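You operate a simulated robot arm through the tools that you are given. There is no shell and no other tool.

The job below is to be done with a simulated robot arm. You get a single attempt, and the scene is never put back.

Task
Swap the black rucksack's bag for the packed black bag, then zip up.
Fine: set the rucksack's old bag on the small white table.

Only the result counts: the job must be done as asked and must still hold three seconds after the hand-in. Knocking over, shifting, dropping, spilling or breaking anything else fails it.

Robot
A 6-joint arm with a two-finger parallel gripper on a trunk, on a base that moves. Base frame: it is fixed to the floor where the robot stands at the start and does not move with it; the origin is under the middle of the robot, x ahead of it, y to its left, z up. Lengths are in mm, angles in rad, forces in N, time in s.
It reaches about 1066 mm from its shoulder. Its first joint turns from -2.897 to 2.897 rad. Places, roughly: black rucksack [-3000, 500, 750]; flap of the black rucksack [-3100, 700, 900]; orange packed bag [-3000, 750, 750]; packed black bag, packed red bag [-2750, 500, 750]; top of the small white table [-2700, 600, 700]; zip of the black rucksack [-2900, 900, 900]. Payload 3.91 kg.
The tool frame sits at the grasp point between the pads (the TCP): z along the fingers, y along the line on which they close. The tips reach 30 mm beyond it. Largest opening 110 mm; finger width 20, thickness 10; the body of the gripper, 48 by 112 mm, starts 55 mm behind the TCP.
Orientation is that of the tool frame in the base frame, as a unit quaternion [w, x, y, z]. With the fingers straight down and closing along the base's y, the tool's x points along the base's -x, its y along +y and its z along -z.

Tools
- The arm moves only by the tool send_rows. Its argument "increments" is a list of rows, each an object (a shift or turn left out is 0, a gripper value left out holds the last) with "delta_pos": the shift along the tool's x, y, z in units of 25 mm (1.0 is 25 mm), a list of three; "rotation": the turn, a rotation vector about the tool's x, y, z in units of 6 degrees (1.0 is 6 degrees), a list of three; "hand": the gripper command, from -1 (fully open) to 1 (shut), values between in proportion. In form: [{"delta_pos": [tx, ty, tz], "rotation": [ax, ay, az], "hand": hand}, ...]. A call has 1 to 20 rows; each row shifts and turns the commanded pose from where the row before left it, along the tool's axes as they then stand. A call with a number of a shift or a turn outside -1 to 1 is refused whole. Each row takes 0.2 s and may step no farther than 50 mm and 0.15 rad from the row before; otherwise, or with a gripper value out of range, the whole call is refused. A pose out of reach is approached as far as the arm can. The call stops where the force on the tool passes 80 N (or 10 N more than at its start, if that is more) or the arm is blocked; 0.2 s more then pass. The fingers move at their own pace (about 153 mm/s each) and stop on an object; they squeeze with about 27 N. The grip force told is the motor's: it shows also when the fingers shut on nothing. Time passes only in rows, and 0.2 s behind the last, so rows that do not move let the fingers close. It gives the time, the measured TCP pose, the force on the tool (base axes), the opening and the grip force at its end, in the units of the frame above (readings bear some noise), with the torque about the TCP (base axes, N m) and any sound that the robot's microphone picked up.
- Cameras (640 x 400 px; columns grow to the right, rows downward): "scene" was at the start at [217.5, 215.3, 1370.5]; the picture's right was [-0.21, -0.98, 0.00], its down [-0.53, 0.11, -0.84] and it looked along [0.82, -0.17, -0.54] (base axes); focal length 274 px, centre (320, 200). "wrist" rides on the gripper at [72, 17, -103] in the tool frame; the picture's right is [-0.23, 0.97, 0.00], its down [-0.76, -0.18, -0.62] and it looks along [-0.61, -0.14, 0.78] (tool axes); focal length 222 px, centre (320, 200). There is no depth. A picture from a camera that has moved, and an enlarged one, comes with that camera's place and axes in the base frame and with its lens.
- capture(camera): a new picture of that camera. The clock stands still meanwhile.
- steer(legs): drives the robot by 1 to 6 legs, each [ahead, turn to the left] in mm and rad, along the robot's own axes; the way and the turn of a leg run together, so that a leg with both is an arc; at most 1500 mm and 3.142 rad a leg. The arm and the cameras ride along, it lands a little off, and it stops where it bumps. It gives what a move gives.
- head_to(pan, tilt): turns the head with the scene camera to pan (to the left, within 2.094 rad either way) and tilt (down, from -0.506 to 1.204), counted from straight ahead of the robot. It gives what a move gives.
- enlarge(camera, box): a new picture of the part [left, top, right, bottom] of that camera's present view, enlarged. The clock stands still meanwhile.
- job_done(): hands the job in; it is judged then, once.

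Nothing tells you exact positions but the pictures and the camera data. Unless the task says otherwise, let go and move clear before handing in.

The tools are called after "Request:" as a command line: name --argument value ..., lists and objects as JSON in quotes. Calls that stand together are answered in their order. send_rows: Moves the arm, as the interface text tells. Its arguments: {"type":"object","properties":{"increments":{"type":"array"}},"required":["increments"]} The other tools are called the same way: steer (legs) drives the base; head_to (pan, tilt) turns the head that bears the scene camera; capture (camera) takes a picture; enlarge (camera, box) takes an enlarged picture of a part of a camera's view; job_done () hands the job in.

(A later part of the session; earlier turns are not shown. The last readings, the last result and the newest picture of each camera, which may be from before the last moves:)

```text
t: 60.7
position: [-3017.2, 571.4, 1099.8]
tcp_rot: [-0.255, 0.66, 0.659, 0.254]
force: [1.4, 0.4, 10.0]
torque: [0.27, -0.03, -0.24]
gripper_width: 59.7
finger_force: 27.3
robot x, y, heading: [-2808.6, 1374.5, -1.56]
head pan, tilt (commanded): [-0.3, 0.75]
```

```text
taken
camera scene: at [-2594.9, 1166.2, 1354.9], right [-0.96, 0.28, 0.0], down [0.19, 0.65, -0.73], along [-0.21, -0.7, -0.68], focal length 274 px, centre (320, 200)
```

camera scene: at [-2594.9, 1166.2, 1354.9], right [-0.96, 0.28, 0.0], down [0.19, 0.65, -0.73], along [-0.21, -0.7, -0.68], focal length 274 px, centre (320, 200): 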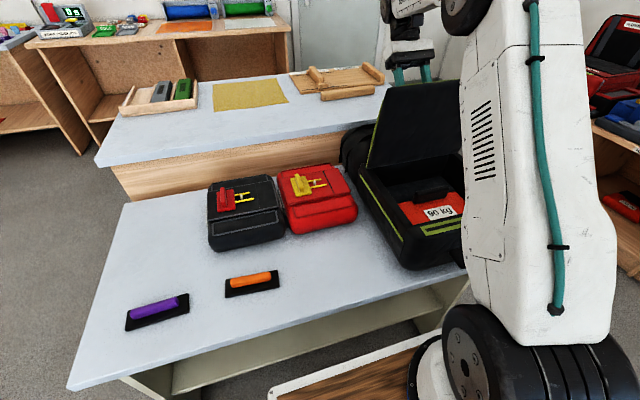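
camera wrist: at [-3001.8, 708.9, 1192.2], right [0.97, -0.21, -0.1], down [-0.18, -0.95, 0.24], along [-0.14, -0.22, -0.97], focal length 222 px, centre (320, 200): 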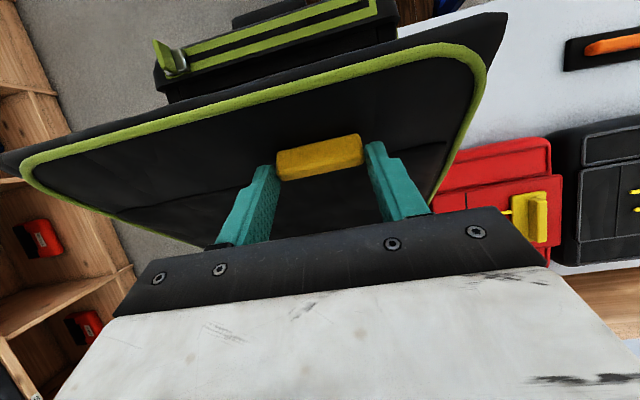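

The flap is near vertical. I'll take it on past vertical so that it stays open.

Request:
send_rows --increments '[{"delta_pos": [-0.566, 0, -0.442], "rotation": [0, 0.417, 0]}, {"delta_pos": [-0.588, 0, -0.413], "rotation": [0, 0.417, 0]}, {"delta_pos": [-0.606, 0, -0.394], "rotation": [0, 0.417, 0]}, {"delta_pos": [-0.624, 0, -0.37], "rotation": [0, 0.417, 0]}, {"delta_pos": [-0.64, 0, -0.341], "rotation": [0, 0.417, 0]}, {}]'

Request:
capture --camera "scene"

Request:
capture --camera "wrist"

```text
t: 62.1
position: [-3006.2, 581.1, 992.4]
tcp_rot: [-0.326, 0.628, 0.628, 0.324]
force: [0.1, -0.5, -0.1]
torque: [-0.03, 0.03, 0.02]
gripper_width: 0.1
finger_force: 27.6
out of reach, approached as far as the arm can: row 1, 2, 3, 4, 5
robot x, y, heading: [-2807.9, 1373.6, -1.557]
head pan, tilt (commanded): [-0.3, 0.75]
```

```text
taken
camera scene: at [-2595.1, 1165.7, 1354.9], right [-0.96, 0.28, 0.0], down [0.19, 0.65, -0.73], along [-0.21, -0.7, -0.68], focal length 274 px, centre (320, 200)
```

scene: 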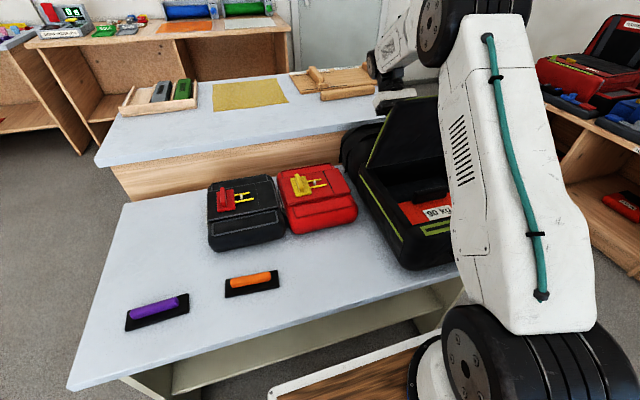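

```text
taken
camera wrist: at [-2990.3, 539.3, 1110.7], right [0.97, -0.13, -0.19], down [-0.18, -0.95, -0.26], along [-0.14, 0.29, -0.95], focal length 222 px, centre (320, 200)
```

wrist: 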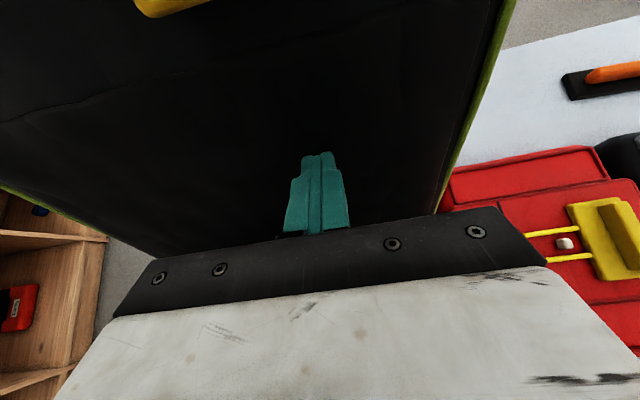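

The last rows were out of the arm's reach and the fingers slipped off the tab; the flap seems to stand nearly upright. I'll check how the flap stands and how much room the base has to drive closer.

Request:
head_to --pan -0.5 --tilt 1.15

Request:
capture --camera "scene"

Request:
head_to --pan -0.45 --tilt 0.6

Request:
capture --camera "scene"

```text
t: 63.0
position: [-3006.4, 581.3, 992.2]
tcp_rot: [-0.325, 0.628, 0.628, 0.324]
force: [-0.4, -0.8, -0.2]
torque: [-0.02, -0.01, -0.04]
gripper_width: 0.2
finger_force: 26.8
robot x, y, heading: [-2811.3, 1372.0, -1.56]
head pan, tilt (commanded): [-0.499, 1.15]
```

```text
taken
camera scene: at [-2599.4, 1192.5, 1326.1], right [-0.88, 0.47, 0.0], down [0.43, 0.81, -0.41], along [-0.19, -0.36, -0.91], focal length 274 px, centre (320, 200)
```

scene: 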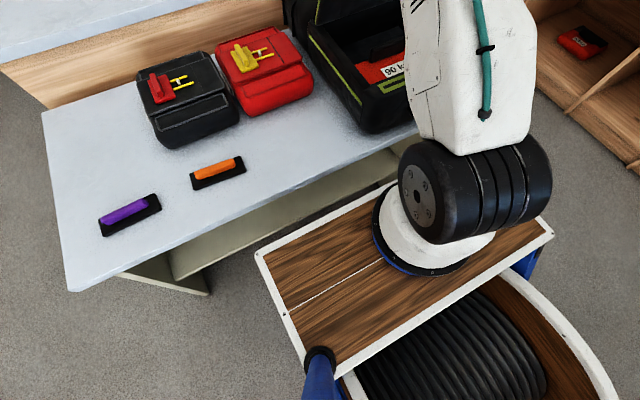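

```text
t: 64.0
position: [-3006.7, 581.2, 992.9]
tcp_rot: [-0.325, 0.628, 0.629, 0.324]
force: [-0.6, -1.7, 0.2]
torque: [0.01, 0.01, 0.01]
gripper_width: 0.0
finger_force: 27.3
robot x, y, heading: [-2810.0, 1373.9, -1.559]
head pan, tilt (commanded): [-0.45, 0.6]
```

```text
taken
camera scene: at [-2609.0, 1165.2, 1367.7], right [-0.91, 0.42, 0.0], down [0.24, 0.51, -0.82], along [-0.35, -0.75, -0.57], focal length 274 px, centre (320, 200)
```

scene: 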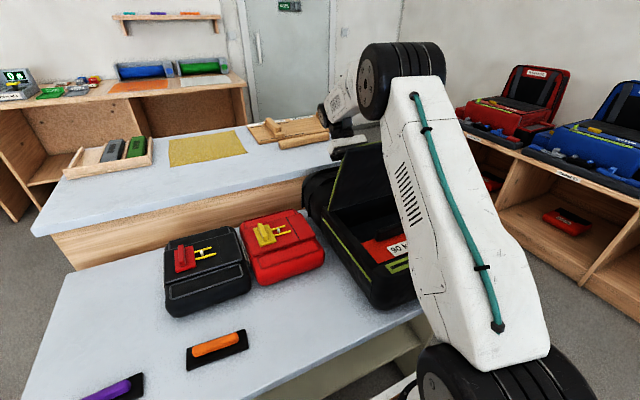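

Request:
enlarge --camera "scene" --box '[290, 80, 450, 320]'

```text
1.67 times, centred on (370, 200) of scene
camera zoom: at [-2609.0, 1165.2, 1367.7], right [-0.91, 0.42, 0.0], down [0.24, 0.51, -0.82], along [-0.35, -0.75, -0.57], focal length 456 px, centre (237, 200)
```

zoom: 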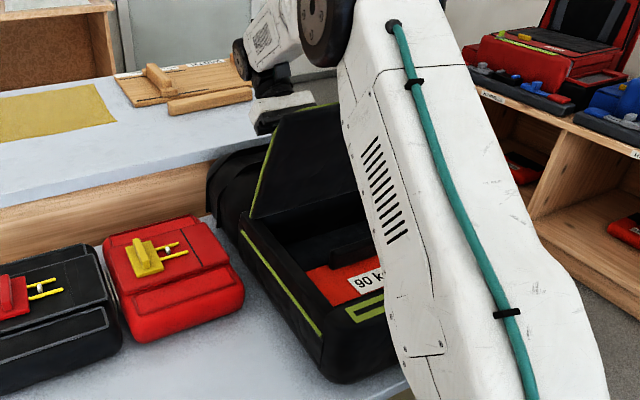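

The flap stands at about 68° and seems to stay by itself. I'll first check what the commanded pose is after the out-of-reach rows with a null row.

Request:
send_rows --increments '[{}]'

```text
t: 64.4
position: [-3007.4, 581.1, 992.4]
tcp_rot: [-0.325, 0.628, 0.629, 0.324]
force: [0.8, -0.9, -0.2]
torque: [0.02, 0.0, -0.01]
gripper_width: 0.1
finger_force: 26.7
robot x, y, heading: [-2809.7, 1374.5, -1.559]
head pan, tilt (commanded): [-0.45, 0.6]
```

Request:
send_rows --increments '[{"delta_pos": [0.1, 0, -0.4], "rotation": [0, -0.8, 0]}, {}]'

```text
t: 65.0
position: [-3007.3, 573.8, 1000.9]
tcp_rot: [-0.3, 0.641, 0.64, 0.3]
force: [0.0, -1.2, 0.4]
torque: [0.01, -0.01, 0.02]
gripper_width: 0.0
finger_force: 26.7
robot x, y, heading: [-2805.2, 1373.6, -1.563]
head pan, tilt (commanded): [-0.45, 0.6]
```

Commands are relative to the actual pose. I'll back the fingers out on the south side while straightening the tool, rise above the flap's edge, and come back north of it.

Request:
send_rows --increments '[{"delta_pos": [0.142, 0, -0.328], "rotation": [0, -0.93, 0]}, {"delta_pos": [0.11, 0, -0.34], "rotation": [0, -0.93, 0]}, {"delta_pos": [0.076, 0, -0.35], "rotation": [0, -0.93, 0]}, {"delta_pos": [0.041, 0, -0.356], "rotation": [0, -0.93, 0]}, {"delta_pos": [0.006, 0, -0.358], "rotation": [0, -0.93, 0]}, {"delta_pos": [-0.028, 0, -0.357], "rotation": [0, -0.93, 0]}, {"delta_pos": [-0.063, 0, -0.352], "rotation": [0, -0.93, 0]}, {"delta_pos": [-0.097, 0, -0.344], "rotation": [0, -0.93, 0]}, {"delta_pos": [-0.13, 0, -0.333], "rotation": [0, -0.93, 0]}, {}]'

Request:
capture --camera "wrist"

Request:
enlarge --camera "scene" --box '[290, 80, 450, 320]'

```text
t: 67.2
position: [-3004.3, 536.7, 1071.3]
tcp_rot: [0.001, 0.707, 0.708, -0.001]
force: [-0.7, -0.1, 0.8]
torque: [-0.02, -0.02, -0.06]
gripper_width: 0.0
finger_force: 27.5
robot x, y, heading: [-2807.5, 1377.8, -1.556]
head pan, tilt (commanded): [-0.45, 0.6]
```

```text
taken
camera wrist: at [-2988.9, 610.2, 1175.6], right [0.97, -0.23, 0.0], down [-0.18, -0.76, 0.62], along [-0.14, -0.61, -0.78], focal length 222 px, centre (320, 200)
```

wrist: 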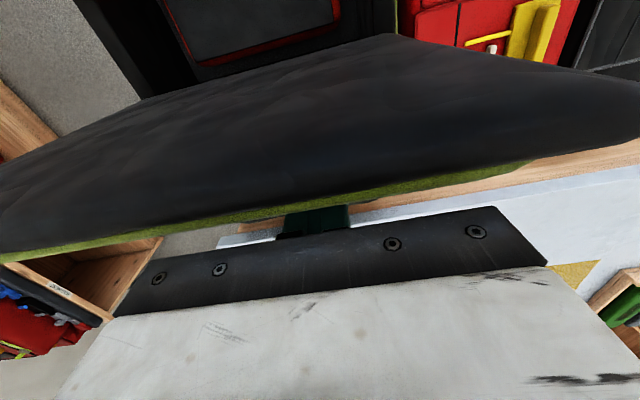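

```text
1.67 times, centred on (370, 200) of scene
camera zoom: at [-2609.1, 1165.2, 1367.8], right [-0.91, 0.42, 0.0], down [0.24, 0.51, -0.82], along [-0.35, -0.75, -0.57], focal length 456 px, centre (237, 200)
```

zoom: 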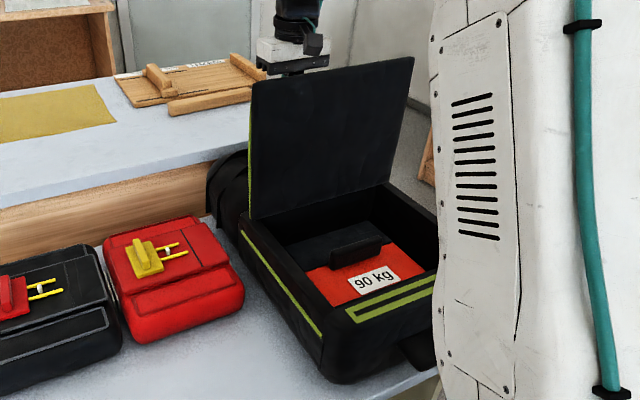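

The flap is now at about vertical. I'll rise straight up to get clear and see whether it holds.

Request:
send_rows --increments '[{"delta_pos": [0, 0, -0.6]}, {"delta_pos": [0, 0, -0.8]}, {"delta_pos": [0, 0, -0.8]}, {"delta_pos": [0, 0, -0.8]}, {"delta_pos": [0, 0, -0.8]}, {"delta_pos": [0, 0, -0.8]}, {}]'

Request:
enlarge --camera "scene" --box '[290, 80, 450, 320]'

Request:
capture --camera "wrist"

```text
t: 68.8
position: [-3004.6, 537.3, 1188.2]
tcp_rot: [0.0, 0.707, 0.707, 0.0]
force: [0.2, 0.1, -0.2]
torque: [-0.02, -0.02, 0.0]
gripper_width: 0.0
finger_force: 27.4
robot x, y, heading: [-2808.6, 1372.1, -1.556]
head pan, tilt (commanded): [-0.45, 0.6]
```

```text
1.67 times, centred on (370, 200) of scene
camera zoom: at [-2609.0, 1165.2, 1367.8], right [-0.91, 0.42, 0.0], down [0.24, 0.51, -0.82], along [-0.35, -0.75, -0.57], focal length 456 px, centre (237, 200)
```

zoom: 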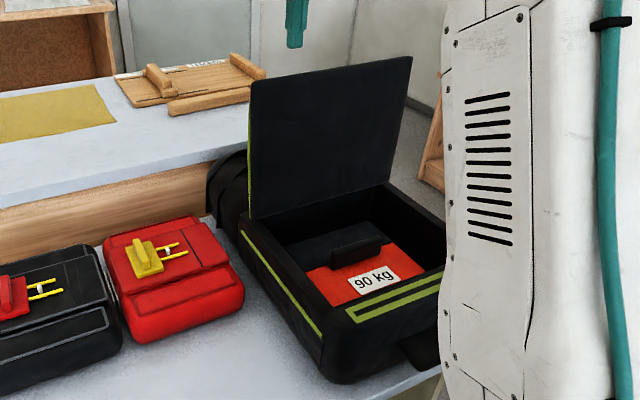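

```text
taken
camera wrist: at [-2989.4, 610.9, 1291.0], right [0.97, -0.23, 0.0], down [-0.18, -0.76, 0.62], along [-0.14, -0.61, -0.78], focal length 222 px, centre (320, 200)
```

wrist: 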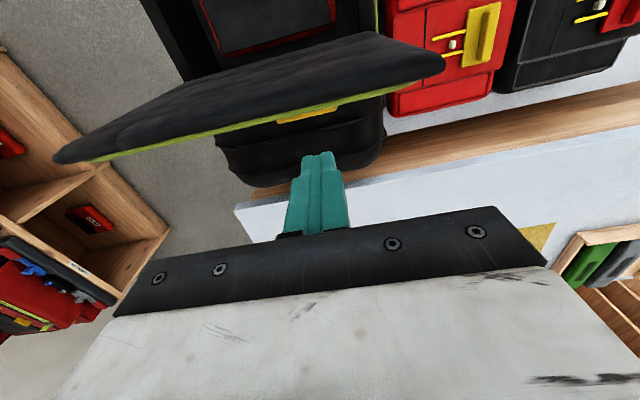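

The flap holds upright by itself and the compartment is open: an orange bag with a black handle and a "90 kg" label facing north. I'll move the hand back north for a look inside.

Request:
send_rows --increments '[{"delta_pos": [0.5, 0, -0.4], "hand": -1}, {"delta_pos": [1, 0, 0]}, {"delta_pos": [1, 0, 0]}, {"delta_pos": [1, 0, 0]}, {"delta_pos": [1, 0, 0]}, {"delta_pos": [1, 0, 0]}, {"delta_pos": [1, 0, 0]}, {"delta_pos": [1, 0, 0]}, {"delta_pos": [1, 0, 0]}, {"delta_pos": [1, 0, 0]}, {"delta_pos": [1, 0, 0]}, {"delta_pos": [1, 0, 0]}, {"delta_pos": [1, 0, 0]}, {"delta_pos": [1, 0, 0]}, {"delta_pos": [1, 0, 0]}, {}]'

Request:
capture --camera "wrist"

Request:
capture --camera "scene"

```text
t: 72.2
position: [-3005.6, 901.6, 1195.3]
tcp_rot: [0.0, 0.707, 0.708, 0.0]
force: [-0.5, -0.3, 0.3]
torque: [-0.02, -0.02, 0.03]
gripper_width: 110.1
finger_force: 0.1
robot x, y, heading: [-2808.0, 1375.3, -1.558]
head pan, tilt (commanded): [-0.45, 0.6]
```

```text
taken
camera wrist: at [-2989.2, 975.0, 1299.8], right [0.97, -0.23, 0.0], down [-0.18, -0.76, 0.62], along [-0.14, -0.61, -0.78], focal length 222 px, centre (320, 200)
```

wrist: 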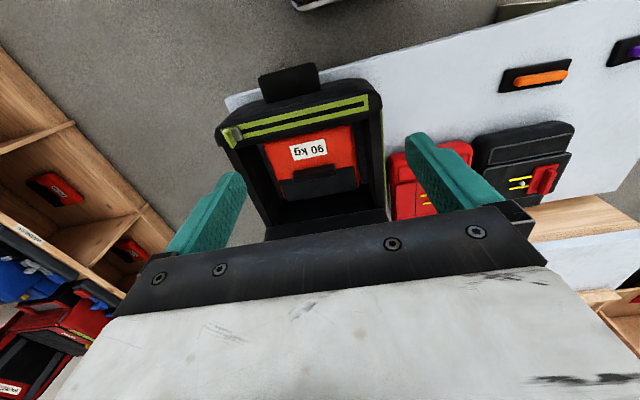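

```text
taken
camera scene: at [-2609.0, 1165.2, 1367.8], right [-0.91, 0.42, 0.0], down [0.24, 0.51, -0.83], along [-0.35, -0.75, -0.56], focal length 274 px, centre (320, 200)
```

scene: 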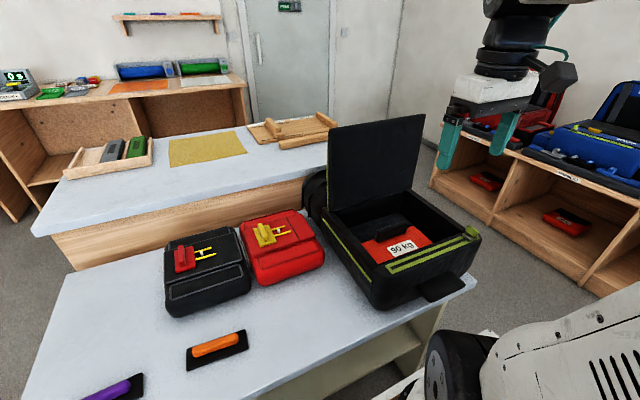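

Request:
enlarge --camera "wrist" --box '[210, 50, 410, 250]'

Request:
enlarge --camera "scene" --box '[310, 100, 490, 310]'

```text
2.00 times, centred on (310, 150) of wrist
camera zoom: at [-2989.2, 975.0, 1299.8], right [0.97, -0.23, 0.0], down [-0.18, -0.76, 0.62], along [-0.14, -0.61, -0.78], focal length 444 px, centre (340, 300)
```

zoom: 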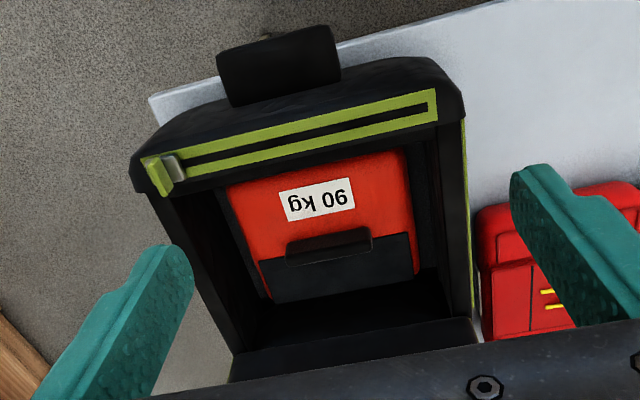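

```text
1.90 times, centred on (400, 205) of scene
camera zoom: at [-2609.0, 1165.2, 1367.8], right [-0.91, 0.42, 0.0], down [0.24, 0.51, -0.83], along [-0.35, -0.75, -0.56], focal length 521 px, centre (168, 190)
```

zoom: 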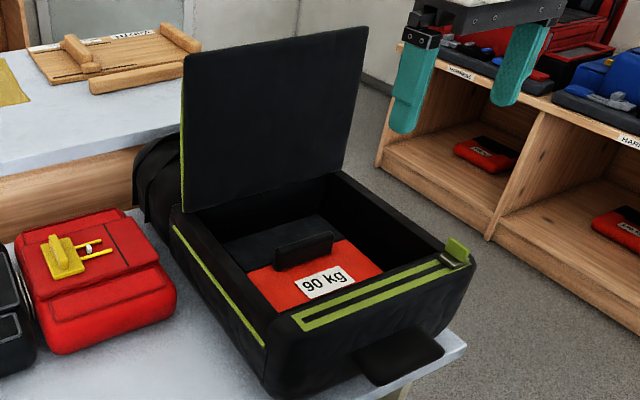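

The orange bag (about 220 × 190 mm, centre near (-3068, 700)) has a black bar handle along x at about (-3069, 690, 820). I'll turn the tool 90° so the fingers close along y.

Request:
send_rows --increments '[{"rotation": [0, 0, -1]}, {"rotation": [0, 0, -1]}, {"rotation": [0, 0, -1]}, {"rotation": [0, 0, -1]}, {"rotation": [0, 0, -1]}, {"rotation": [0, 0, -1]}, {"rotation": [0, 0, -1]}, {"rotation": [0, 0, -1]}, {"rotation": [0, 0, -1]}, {"rotation": [0, 0, -1]}, {"rotation": [0, 0, -1]}, {"rotation": [0, 0, -1]}, {"rotation": [0, 0, -1]}, {"rotation": [0, 0, -1]}, {"rotation": [0, 0, -1]}, {}]'

```text
t: 75.6
position: [-3005.3, 899.1, 1198.7]
tcp_rot: [0.0, -0.001, 1.0, 0.001]
force: [-0.4, 0.0, 0.6]
torque: [0.02, 0.0, 0.0]
gripper_width: 110.0
finger_force: 0.0
robot x, y, heading: [-2805.8, 1374.3, -1.554]
head pan, tilt (commanded): [-0.45, 0.6]
```

Request:
send_rows --increments '[{"delta_pos": [0.283, -0.93, 0], "hand": -0.1}, {"delta_pos": [0.283, -0.93, 0]}, {"delta_pos": [0.283, -0.93, 0]}, {"delta_pos": [0.283, -0.93, 0]}, {"delta_pos": [0.283, -0.93, 0]}, {"delta_pos": [0.283, -0.93, 0]}, {"delta_pos": [0.283, -0.93, 0]}, {"delta_pos": [0.283, -0.93, 0]}, {"delta_pos": [0.283, -0.93, 0]}, {"delta_pos": [0, 0, 0.9]}, {"delta_pos": [0, 0, 0.9]}, {"delta_pos": [0, 0, 0.9]}, {"delta_pos": [0, 0, 0.9]}, {"delta_pos": [0, 0, 0.9]}, {"delta_pos": [0, 0, 0.9]}, {"delta_pos": [0, 0, 0.9]}, {"delta_pos": [0, 0, 0.9]}, {"delta_pos": [0, 0, 0.7]}, {}]'

Request:
capture --camera "wrist"

Request:
capture --camera "scene"

```text
t: 79.6
position: [-3070.6, 691.4, 998.9]
tcp_rot: [0.0, 0.0, 1.0, 0.001]
force: [-0.6, 0.7, -0.3]
torque: [0.01, -0.01, 0.02]
gripper_width: 60.6
finger_force: 0.0
robot x, y, heading: [-2805.6, 1371.6, -1.555]
head pan, tilt (commanded): [-0.45, 0.6]
```

```text
taken
camera wrist: at [-3142.9, 708.7, 1102.1], right [0.23, 0.97, 0.0], down [0.76, -0.18, 0.62], along [0.61, -0.14, -0.78], focal length 222 px, centre (320, 200)
```

wrist: 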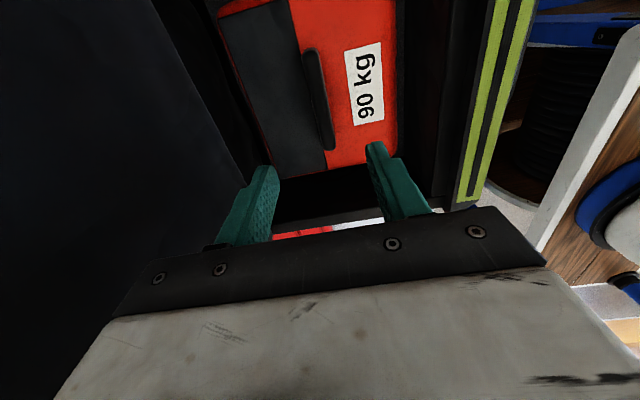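

```text
taken
camera scene: at [-2609.0, 1165.3, 1367.8], right [-0.91, 0.42, 0.0], down [0.24, 0.51, -0.83], along [-0.35, -0.75, -0.57], focal length 274 px, centre (320, 200)
```

scene: 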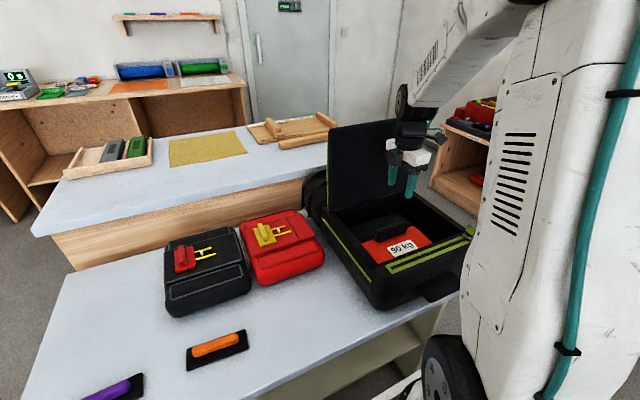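

The handle centre is right under the tool (about (-3070, 691)). Descending into the compartment.

Request:
send_rows --increments '[{"delta_pos": [-0.03, 0, 0.9]}, {"delta_pos": [0, 0, 0.9]}, {"delta_pos": [0, 0, 0.9]}, {"delta_pos": [0, 0, 0.9]}, {"delta_pos": [0, 0, 0.9]}, {"delta_pos": [0, 0, 0.8]}, {}]'

Request:
capture --camera "wrist"

Request:
enlarge --camera "scene" --box '[320, 100, 480, 300]'

```text
t: 81.2
position: [-3069.4, 692.0, 866.8]
tcp_rot: [0.0, 0.0, 1.0, 0.001]
force: [-0.3, -0.1, -0.6]
torque: [-0.01, 0.0, 0.01]
gripper_width: 60.5
finger_force: 0.0
robot x, y, heading: [-2810.9, 1371.7, -1.559]
head pan, tilt (commanded): [-0.45, 0.6]
```

```text
taken
camera wrist: at [-3143.2, 709.6, 969.7], right [0.23, 0.97, 0.0], down [0.76, -0.18, 0.62], along [0.61, -0.14, -0.78], focal length 222 px, centre (320, 200)
```

wrist: 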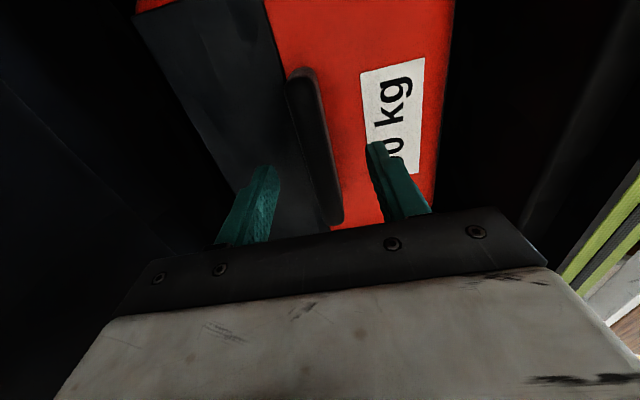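

```text
2.00 times, centred on (400, 200) of scene
camera zoom: at [-2609.1, 1165.2, 1367.8], right [-0.91, 0.42, 0.0], down [0.24, 0.51, -0.82], along [-0.35, -0.75, -0.57], focal length 547 px, centre (160, 200)
```

zoom: 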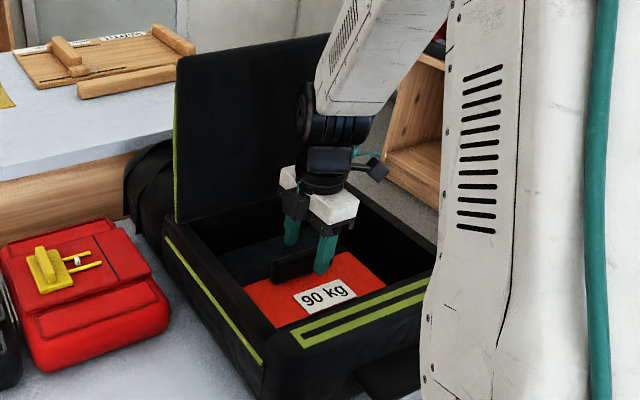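

Request:
send_rows --increments '[{"delta_pos": [0, 0, 0.4]}, {"delta_pos": [0, 0, 0.4]}, {}]'

Request:
enlarge --camera "wrist" --box '[160, 40, 480, 240]'

Request:
enlarge --camera "scene" --box '[370, 170, 470, 260]'

```text
t: 82.0
position: [-3069.4, 691.2, 846.8]
tcp_rot: [0.0, 0.0, 1.0, 0.0]
force: [0.9, 0.4, 0.2]
torque: [0.01, -0.01, 0.01]
gripper_width: 60.4
finger_force: 0.0
robot x, y, heading: [-2806.9, 1372.7, -1.56]
head pan, tilt (commanded): [-0.45, 0.6]
```

```text
2.00 times, centred on (320, 140) of wrist
camera zoom: at [-3142.2, 709.0, 950.4], right [0.23, 0.97, 0.0], down [0.76, -0.18, 0.62], along [0.61, -0.14, -0.78], focal length 444 px, centre (320, 320)
```

zoom: 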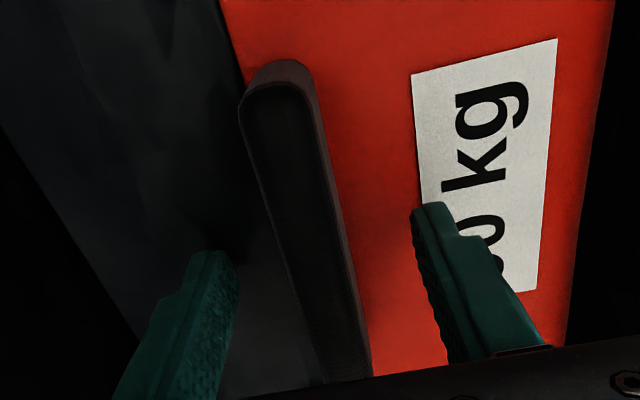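

```text
4.44 times, centred on (420, 215) of scene
camera zoom: at [-2609.1, 1165.2, 1367.8], right [-0.91, 0.42, 0.0], down [0.24, 0.51, -0.82], along [-0.35, -0.75, -0.57], focal length 1216 px, centre (-124, 133)
```

zoom: 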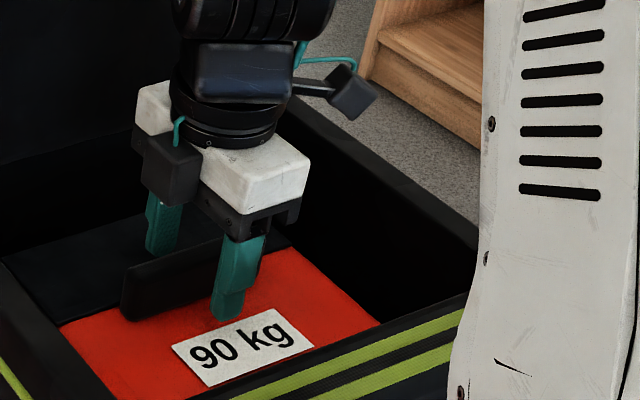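

Request:
send_rows --increments '[{"delta_pos": [0, 0, 0.25]}, {"hand": 0.5}, {"hand": 1.0}, {}, {}]'

Request:
enlarge --camera "wrist" --box '[160, 40, 480, 240]'

```text
t: 83.2
position: [-3068.0, 691.3, 841.4]
tcp_rot: [-0.001, 0.0, 1.0, 0.001]
force: [1.0, 2.8, 0.0]
torque: [-0.16, -0.09, -0.21]
gripper_width: 18.2
finger_force: 26.8
robot x, y, heading: [-2808.5, 1375.5, -1.561]
head pan, tilt (commanded): [-0.45, 0.6]
```

```text
2.00 times, centred on (320, 140) of wrist
camera zoom: at [-3142.1, 709.3, 944.3], right [0.23, 0.97, 0.0], down [0.76, -0.18, 0.62], along [0.61, -0.14, -0.78], focal length 444 px, centre (320, 320)
```

zoom: 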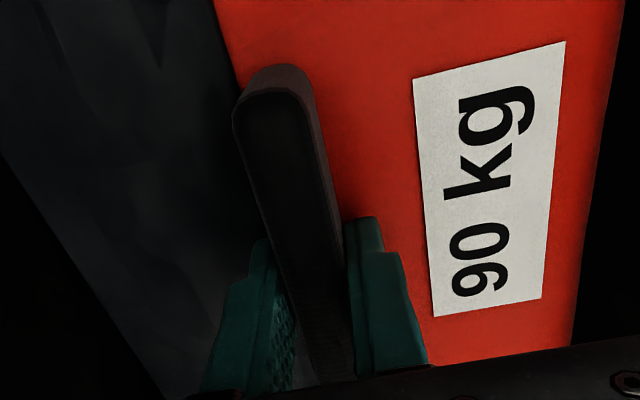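

The bar (18 mm) is gripped. Lifting slowly and watching the load.

Request:
send_rows --increments '[{"delta_pos": [0, 0, -0.2]}, {"delta_pos": [0, 0, -0.3]}, {"delta_pos": [0, 0, -0.4]}, {}]'

Request:
enlarge --camera "scene" --box '[320, 100, 480, 300]'

```text
t: 84.2
position: [-3067.9, 692.1, 865.5]
tcp_rot: [0.0, 0.0, 1.0, -0.001]
force: [0.2, -0.4, -0.1]
torque: [-0.02, 0.33, 0.13]
gripper_width: 17.7
finger_force: 27.2
robot x, y, heading: [-2806.7, 1374.3, -1.56]
head pan, tilt (commanded): [-0.45, 0.6]
```

```text
2.00 times, centred on (400, 200) of scene
camera zoom: at [-2609.0, 1165.2, 1367.8], right [-0.91, 0.42, 0.0], down [0.24, 0.51, -0.82], along [-0.35, -0.75, -0.57], focal length 547 px, centre (160, 200)
```

zoom: 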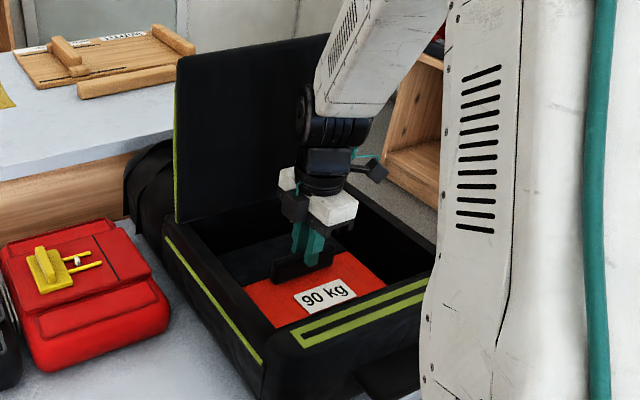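

Request:
capture --camera "wrist"

Request:
enlarge --camera "scene" --box '[370, 170, 470, 260]'

```text
taken
camera wrist: at [-3142.2, 709.6, 967.6], right [0.23, 0.97, 0.0], down [0.76, -0.18, 0.62], along [0.61, -0.14, -0.78], focal length 222 px, centre (320, 200)
```

wrist: 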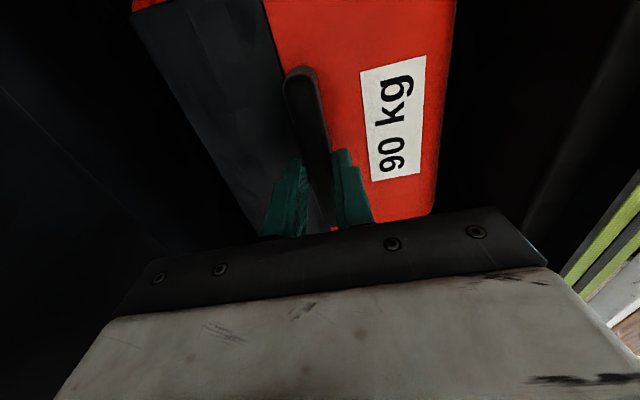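

```text
4.44 times, centred on (420, 215) of scene
camera zoom: at [-2609.0, 1165.2, 1367.8], right [-0.91, 0.42, 0.0], down [0.24, 0.51, -0.82], along [-0.35, -0.75, -0.57], focal length 1216 px, centre (-124, 133)
```

zoom: 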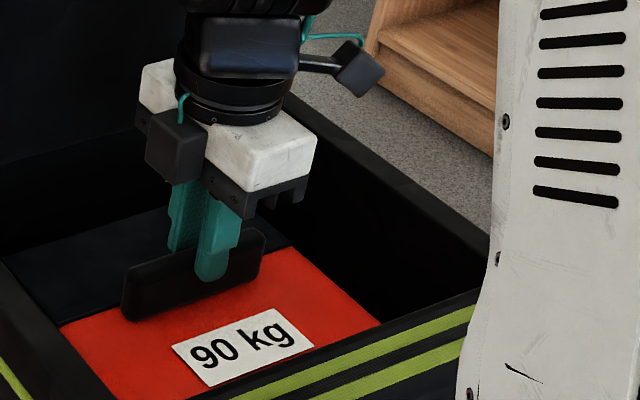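

The fingers slid up along the bar while the bag stayed put. I'll regrip lower and lift in small steps, reading the force each time.

Request:
send_rows --increments '[{"hand": 0.4}, {}, {"delta_pos": [0, 0, 0.4]}, {"delta_pos": [0, 0, 0.4]}, {"delta_pos": [0, 0, 0.25]}, {}]'

Request:
enlarge --camera "scene" --box '[370, 170, 470, 260]'

```text
t: 85.6
position: [-3070.4, 690.6, 837.6]
tcp_rot: [0.0, 0.0, 1.0, 0.0]
force: [-0.8, 0.5, -0.4]
torque: [0.0, 0.01, 0.03]
gripper_width: 33.0
finger_force: 0.0
robot x, y, heading: [-2807.9, 1370.9, -1.553]
head pan, tilt (commanded): [-0.45, 0.6]
```

```text
4.44 times, centred on (420, 215) of scene
camera zoom: at [-2609.1, 1165.2, 1367.8], right [-0.91, 0.42, 0.0], down [0.24, 0.51, -0.82], along [-0.35, -0.75, -0.57], focal length 1216 px, centre (-124, 133)
```

zoom: 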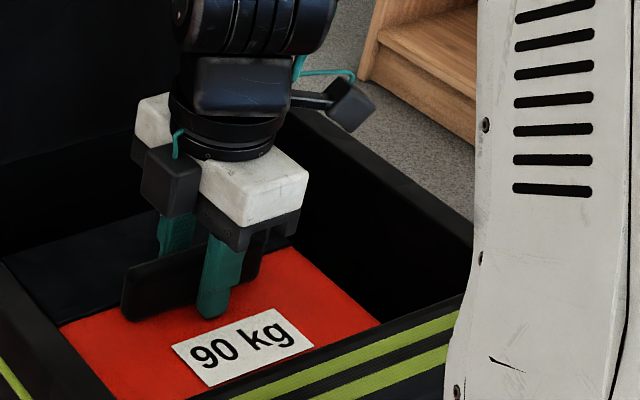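

Request:
send_rows --increments '[{"delta_pos": [0, 0, 0.12]}, {"hand": 1.0}, {}, {}, {"delta_pos": [0, 0, -0.1]}, {"delta_pos": [0, 0, -0.1]}]'

Request:
send_rows --increments '[{"delta_pos": [0, 0, -0.1]}]'

Request:
send_rows --increments '[{"delta_pos": [0, 0, -0.1]}]'

Request:
send_rows --increments '[{}]'

```text
t: 87.0
position: [-3068.0, 692.0, 837.0]
tcp_rot: [0.0, -0.001, 1.0, 0.002]
force: [-0.7, -0.8, 0.1]
torque: [-0.24, 0.32, -0.05]
gripper_width: 17.8
finger_force: 27.0
robot x, y, heading: [-2806.7, 1373.6, -1.565]
head pan, tilt (commanded): [-0.45, 0.6]
```

```text
t: 87.4
position: [-3068.7, 691.4, 841.5]
tcp_rot: [0.001, 0.0, 1.0, 0.001]
force: [0.3, -0.7, -8.8]
torque: [0.01, 0.0, 0.01]
gripper_width: 17.8
finger_force: 26.9
robot x, y, heading: [-2807.4, 1374.3, -1.558]
head pan, tilt (commanded): [-0.45, 0.6]
```

```text
t: 87.8
position: [-3070.6, 690.9, 845.1]
tcp_rot: [0.0, 0.0, 1.0, 0.0]
force: [0.3, -0.1, -8.8]
torque: [-0.05, -0.02, 0.01]
gripper_width: 18.2
finger_force: 27.4
robot x, y, heading: [-2808.0, 1373.8, -1.558]
head pan, tilt (commanded): [-0.45, 0.6]
```

```text
t: 88.2
position: [-3070.1, 690.2, 843.8]
tcp_rot: [0.0, 0.001, 1.0, 0.0]
force: [0.7, 0.2, -8.1]
torque: [-0.01, 0.01, 0.02]
gripper_width: 17.7
finger_force: 26.9
robot x, y, heading: [-2806.0, 1373.1, -1.556]
head pan, tilt (commanded): [-0.45, 0.6]
```

The force is now a steady 8.8 N downward, which looks like the bag's weight. Checking that it really rises.

Request:
send_rows --increments '[{"delta_pos": [0, 0, -0.15]}, {"delta_pos": [0, 0, -0.2]}, {"delta_pos": [0, 0, -0.2]}, {"delta_pos": [0, 0, -0.2]}, {}]'

Request:
enlarge --camera "scene" --box '[370, 170, 470, 260]'

Request:
capture --camera "wrist"

```text
t: 89.4
position: [-3068.1, 691.6, 863.2]
tcp_rot: [0.0, 0.0, 1.0, 0.001]
force: [-0.4, 0.1, -9.2]
torque: [-0.01, 0.03, -0.01]
gripper_width: 18.1
finger_force: 27.5
robot x, y, heading: [-2805.0, 1376.2, -1.558]
head pan, tilt (commanded): [-0.45, 0.6]
```

```text
4.44 times, centred on (420, 215) of scene
camera zoom: at [-2609.2, 1165.0, 1367.8], right [-0.91, 0.42, 0.0], down [0.24, 0.51, -0.82], along [-0.35, -0.75, -0.57], focal length 1216 px, centre (-124, 133)
```

zoom: 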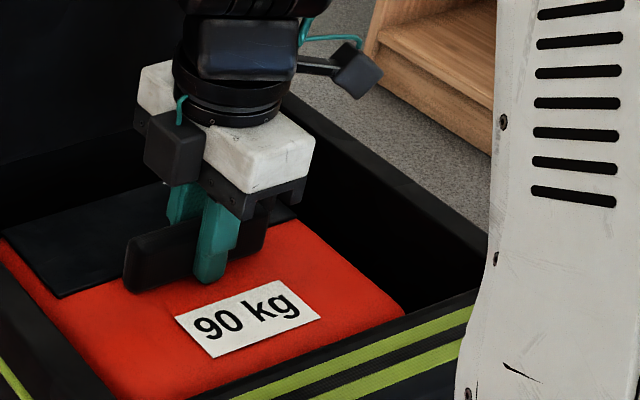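

```text
taken
camera wrist: at [-3141.8, 708.9, 966.0], right [0.23, 0.97, 0.0], down [0.76, -0.18, 0.62], along [0.61, -0.14, -0.78], focal length 222 px, centre (320, 200)
```

wrist: 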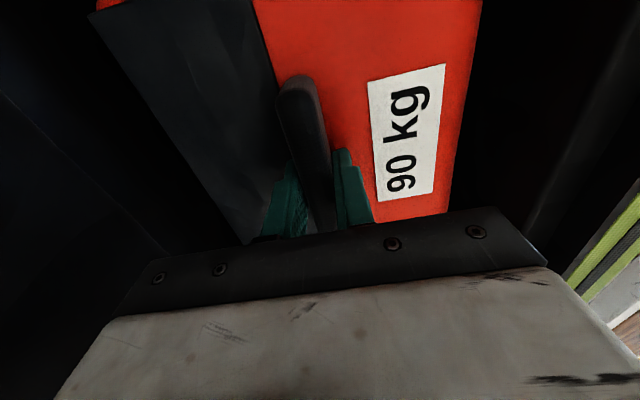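

The bag is rising. I'll lift it smoothly with gentle ramps until it clears the rim.

Request:
send_rows --increments '[{"delta_pos": [0, 0, -0.1]}, {"delta_pos": [0, 0, -0.2]}, {"delta_pos": [0, 0, -0.3]}, {"delta_pos": [0, 0, -0.35]}, {"delta_pos": [0, 0, -0.35]}, {"delta_pos": [0, 0, -0.35]}, {"delta_pos": [0, 0, -0.35]}, {"delta_pos": [0, 0, -0.35]}, {"delta_pos": [0, 0, -0.25]}, {"delta_pos": [0, 0, -0.15]}, {}]'

Request:
capture --camera "scene"

Request:
capture --camera "wrist"

```text
t: 91.8
position: [-3070.3, 691.9, 931.4]
tcp_rot: [0.0, 0.0, 1.0, 0.0]
force: [-0.3, 0.2, -9.2]
torque: [0.0, -0.01, -0.02]
gripper_width: 17.9
finger_force: 26.4
robot x, y, heading: [-2804.7, 1373.9, -1.562]
head pan, tilt (commanded): [-0.45, 0.6]
```

```text
taken
camera scene: at [-2609.2, 1165.0, 1367.8], right [-0.91, 0.42, 0.0], down [0.24, 0.51, -0.82], along [-0.35, -0.75, -0.57], focal length 274 px, centre (320, 200)
```

scene: 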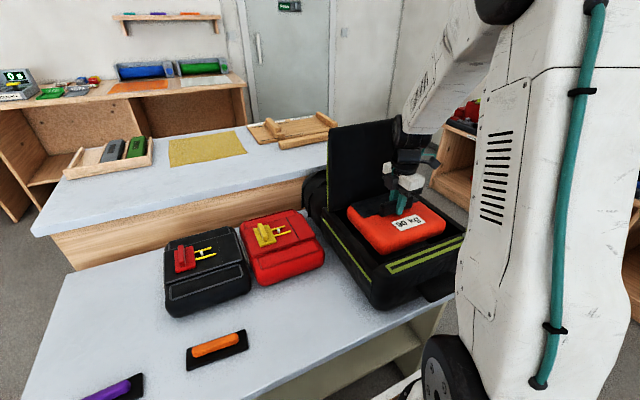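

```text
taken
camera wrist: at [-3143.1, 709.1, 1035.2], right [0.23, 0.97, 0.0], down [0.76, -0.18, 0.62], along [0.61, -0.14, -0.78], focal length 222 px, centre (320, 200)
```

wrist: 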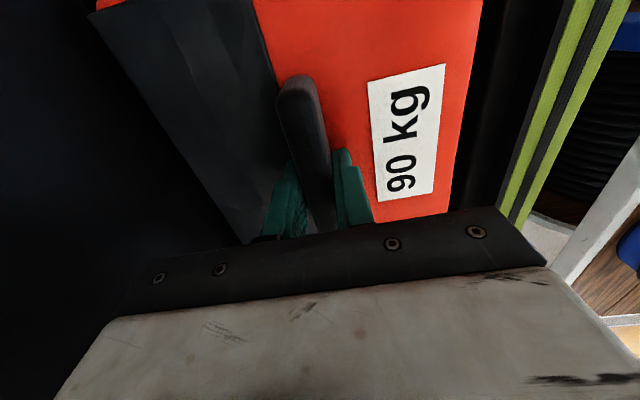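

Holding well, level and without slip. Continuing up to clear the rim.

Request:
send_rows --increments '[{"delta_pos": [0, 0, -0.15]}, {"delta_pos": [0, 0, -0.3]}, {"delta_pos": [0, 0, -0.4]}, {"delta_pos": [0, 0, -0.45]}, {"delta_pos": [0, 0, -0.45]}, {"delta_pos": [0, 0, -0.45]}, {"delta_pos": [0, 0, -0.45]}, {"delta_pos": [0, 0, -0.45]}, {"delta_pos": [0, 0, -0.45]}, {"delta_pos": [0, 0, -0.45]}, {"delta_pos": [0, 0, -0.45]}, {"delta_pos": [0, 0, -0.45]}, {"delta_pos": [0, 0, -0.3]}, {"delta_pos": [0, 0, -0.15]}, {}]'

Request:
capture --camera "scene"

```text
t: 95.0
position: [-3069.3, 691.8, 1066.2]
tcp_rot: [0.0, 0.0, 1.0, 0.001]
force: [0.4, 0.2, -8.9]
torque: [-0.01, -0.01, -0.02]
gripper_width: 18.0
finger_force: 27.4
robot x, y, heading: [-2806.6, 1373.8, -1.555]
head pan, tilt (commanded): [-0.45, 0.6]
```

```text
taken
camera scene: at [-2609.2, 1165.0, 1367.8], right [-0.91, 0.42, 0.0], down [0.24, 0.51, -0.82], along [-0.35, -0.75, -0.57], focal length 274 px, centre (320, 200)
```

scene: 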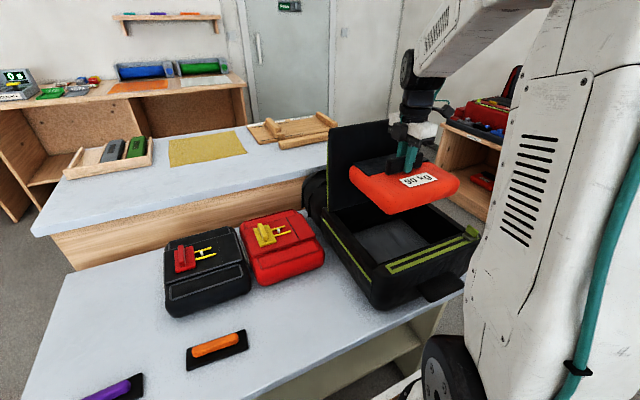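

Request:
enlarge --camera "scene" --box '[300, 100, 500, 310]'

```text
1.90 times, centred on (400, 205) of scene
camera zoom: at [-2609.2, 1165.0, 1367.8], right [-0.91, 0.42, 0.0], down [0.24, 0.51, -0.82], along [-0.35, -0.75, -0.57], focal length 521 px, centre (168, 190)
```

zoom: 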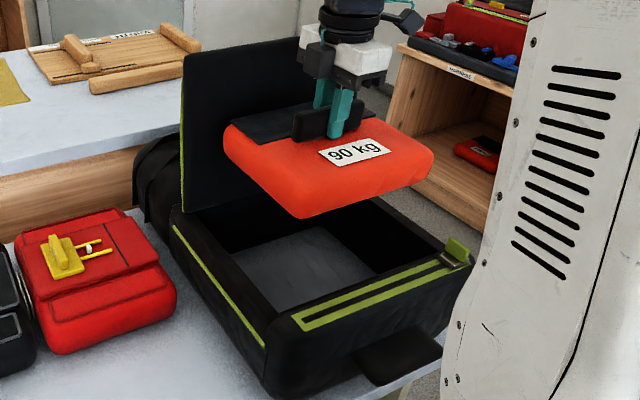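

The compartment is empty now; the bag hangs level with ~20 mm clearance above everything on the rim. I'll carry it east to the free part of the white table north of the red bag, around (-2750, 762).

Request:
send_rows --increments '[{"delta_pos": [-0.25, 0.049, 0]}, {"delta_pos": [-0.5, 0.098, 0]}, {"delta_pos": [-0.75, 0.147, 0]}, {"delta_pos": [-0.83, 0.163, 0]}, {"delta_pos": [-0.83, 0.163, 0]}, {"delta_pos": [-0.83, 0.163, 0]}, {"delta_pos": [-0.83, 0.163, 0]}, {"delta_pos": [-0.83, 0.163, 0]}, {"delta_pos": [-0.83, 0.163, 0]}, {"delta_pos": [-0.83, 0.163, 0]}, {"delta_pos": [-0.83, 0.163, 0]}, {"delta_pos": [-0.83, 0.163, 0]}, {"delta_pos": [-0.83, 0.163, 0]}, {"delta_pos": [-0.83, 0.163, 0]}, {"delta_pos": [-0.83, 0.163, 0]}, {"delta_pos": [-0.65, 0.127, 0]}, {"delta_pos": [-0.4, 0.078, 0]}, {"delta_pos": [-0.25, 0.049, 0]}, {}]'

Request:
capture --camera "scene"

Request:
capture --camera "wrist"

```text
t: 99.0
position: [-2749.6, 753.9, 1064.2]
tcp_rot: [0.0, 0.0, 1.0, 0.001]
force: [-0.5, -0.3, -9.4]
torque: [-0.02, 0.0, 0.03]
gripper_width: 18.0
finger_force: 27.3
robot x, y, heading: [-2811.2, 1372.0, -1.56]
head pan, tilt (commanded): [-0.45, 0.6]
```

```text
taken
camera scene: at [-2609.0, 1165.0, 1367.7], right [-0.91, 0.42, 0.0], down [0.24, 0.51, -0.82], along [-0.35, -0.75, -0.57], focal length 274 px, centre (320, 200)
```

scene: 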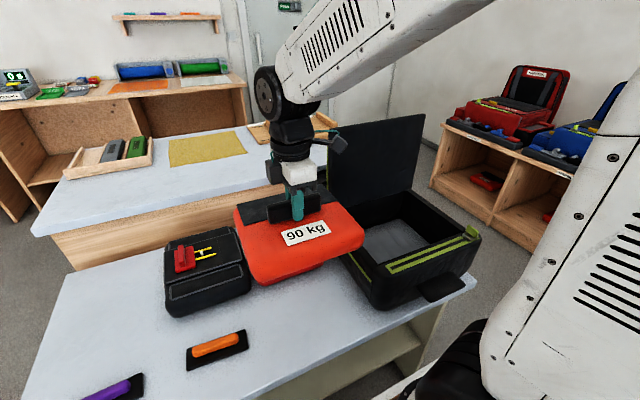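

```text
taken
camera wrist: at [-2822.0, 771.4, 1168.5], right [0.23, 0.97, 0.0], down [0.76, -0.18, 0.62], along [0.61, -0.14, -0.78], focal length 222 px, centre (320, 200)
```

wrist: 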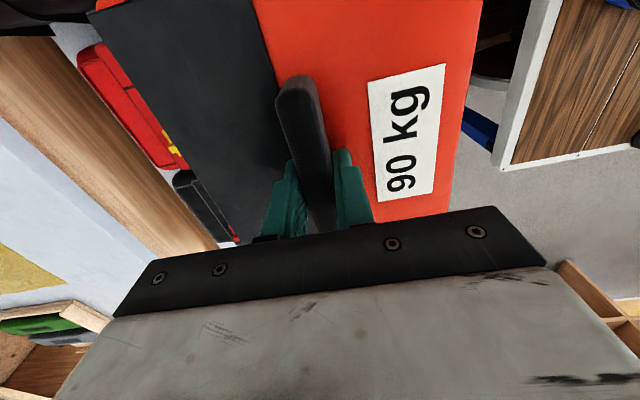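

The bag hangs over the free spot with margins to the rucksack, red bag and orange handle. Lowering it towards the table.

Request:
send_rows --increments '[{"delta_pos": [0, 0, 0.2]}, {"delta_pos": [0, 0, 0.4]}, {"delta_pos": [0, 0, 0.6]}, {"delta_pos": [0, 0, 0.7]}, {"delta_pos": [0, 0, 0.7]}, {"delta_pos": [0, 0, 0.7]}, {"delta_pos": [0, 0, 0.7]}, {"delta_pos": [0, 0, 0.7]}, {"delta_pos": [0, 0, 0.7]}, {"delta_pos": [0, 0, 0.7]}, {"delta_pos": [0, 0, 0.7]}, {"delta_pos": [0, 0, 0.7]}, {"delta_pos": [0, 0, 0.7]}, {"delta_pos": [0, 0, 0.6]}, {"delta_pos": [0, 0, 0.35]}, {"delta_pos": [0, 0, 0.2]}, {}]'

Request:
capture --camera "scene"

Request:
enlarge --camera "scene" --box '[160, 200, 400, 350]'

```text
t: 102.6
position: [-2750.0, 754.1, 833.2]
tcp_rot: [0.0, 0.0, 1.0, 0.001]
force: [-0.5, 0.2, -9.0]
torque: [0.0, -0.01, 0.0]
gripper_width: 17.9
finger_force: 27.0
robot x, y, heading: [-2807.8, 1373.9, -1.558]
head pan, tilt (commanded): [-0.45, 0.6]
```

```text
taken
camera scene: at [-2609.0, 1165.0, 1367.7], right [-0.91, 0.42, 0.0], down [0.24, 0.51, -0.82], along [-0.35, -0.75, -0.57], focal length 274 px, centre (320, 200)
```

scene: 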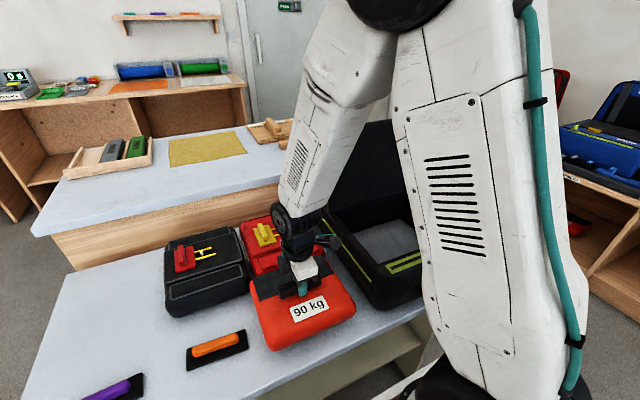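

```text
2.67 times, centred on (280, 275) of scene
camera zoom: at [-2609.0, 1165.0, 1367.7], right [-0.91, 0.42, 0.0], down [0.24, 0.51, -0.82], along [-0.35, -0.75, -0.57], focal length 730 px, centre (427, 0)
```

zoom: 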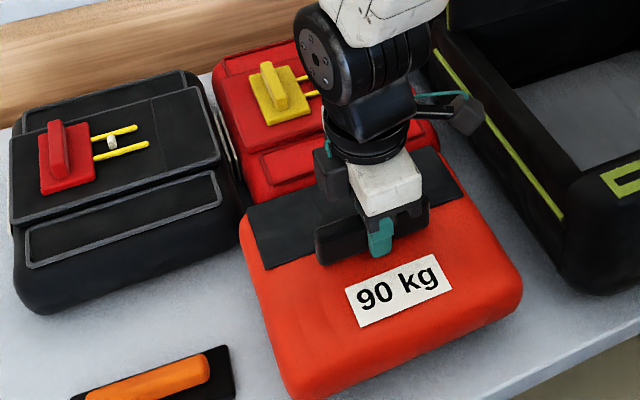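

Request:
send_rows --increments '[{"delta_pos": [0, 0, 0.2]}, {"delta_pos": [0, 0, 0.3]}, {"delta_pos": [0, 0, 0.3]}, {"delta_pos": [0, 0, 0.2]}, {}]'

Request:
send_rows --increments '[{"delta_pos": [0, 0, 0.15]}, {"delta_pos": [0, 0, 0.15]}]'

Request:
send_rows --increments '[{"delta_pos": [0, 0, 0.12]}]'

```text
t: 103.8
position: [-2749.0, 754.4, 808.6]
tcp_rot: [0.0, 0.0, 1.0, -0.001]
force: [-2.9, 1.8, 19.6]
torque: [0.59, 0.54, 0.06]
gripper_width: 18.0
finger_force: 27.1
robot x, y, heading: [-2806.7, 1374.8, -1.558]
head pan, tilt (commanded): [-0.45, 0.6]
```

```text
t: 104.2
position: [-2748.6, 754.8, 807.8]
tcp_rot: [0.0, -0.001, 1.0, -0.003]
force: [-1.0, 14.2, 41.2]
torque: [1.81, 0.49, 0.0]
gripper_width: 18.0
finger_force: 26.6
robot x, y, heading: [-2809.9, 1375.0, -1.559]
head pan, tilt (commanded): [-0.45, 0.6]
stopped in row 2: the force on the tool passed its limit at 97 N (the readings are from after the stop); the commanded pose is now the measured one
```

```text
t: 104.6
position: [-2748.6, 754.1, 807.9]
tcp_rot: [0.001, 0.0, 1.0, -0.003]
force: [-1.2, 14.5, 43.5]
torque: [1.92, 0.52, -0.02]
gripper_width: 18.1
finger_force: 27.3
robot x, y, heading: [-2804.2, 1376.4, -1.56]
head pan, tilt (commanded): [-0.45, 0.6]
stopped in row 1: the force on the tool passed its limit at 91 N (the readings are from after the stop); the commanded pose is now the measured one
```

The bag rests on the table (contact at TCP 808). I'll ease the pressure, open the fingers and rise.

Request:
send_rows --increments '[{"delta_pos": [0, 0, -0.08]}, {"hand": 0.5}, {"hand": 0.3}, {}, {"delta_pos": [0, 0, -0.3]}, {"delta_pos": [0, 0, -0.6]}, {"delta_pos": [0, 0, -0.8]}, {"delta_pos": [0, 0, -1]}, {"delta_pos": [0, 0, -1]}, {"delta_pos": [0, 0, -1]}, {"delta_pos": [0, 0, -1]}, {"delta_pos": [0, 0, -1]}, {}]'

Request:
capture --camera "scene"

Request:
capture --camera "wrist"

```text
t: 107.4
position: [-2747.9, 754.5, 977.2]
tcp_rot: [0.0, 0.0, 1.0, -0.002]
force: [-0.2, 0.0, -0.4]
torque: [-0.04, -0.05, 0.01]
gripper_width: 38.6
finger_force: 0.0
robot x, y, heading: [-2808.8, 1371.6, -1.557]
head pan, tilt (commanded): [-0.45, 0.6]
```

```text
taken
camera scene: at [-2609.1, 1165.4, 1367.8], right [-0.91, 0.42, 0.0], down [0.24, 0.51, -0.83], along [-0.35, -0.75, -0.56], focal length 274 px, centre (320, 200)
```

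scene: 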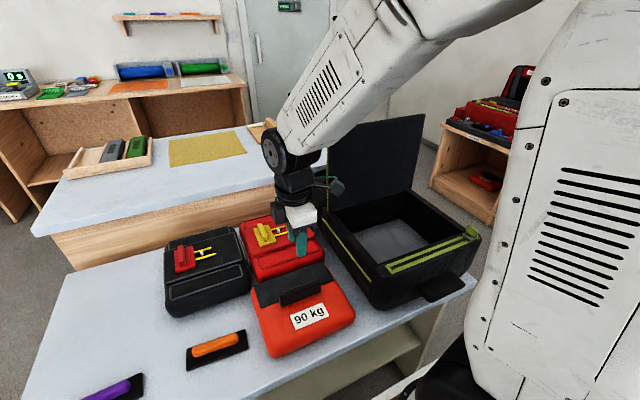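

```text
taken
camera wrist: at [-2821.9, 771.9, 1079.7], right [0.23, 0.97, -0.01], down [0.76, -0.17, 0.62], along [0.61, -0.15, -0.78], focal length 222 px, centre (320, 200)
```

wrist: 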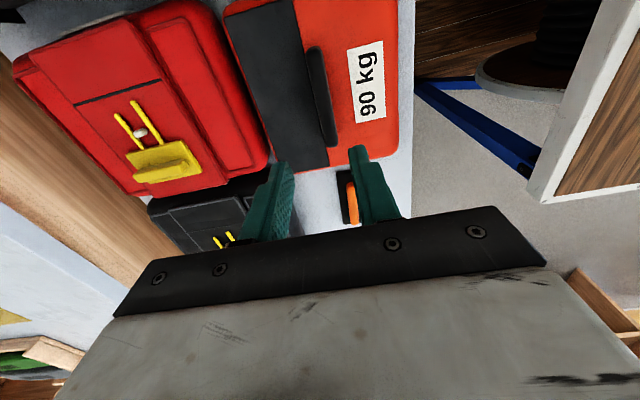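

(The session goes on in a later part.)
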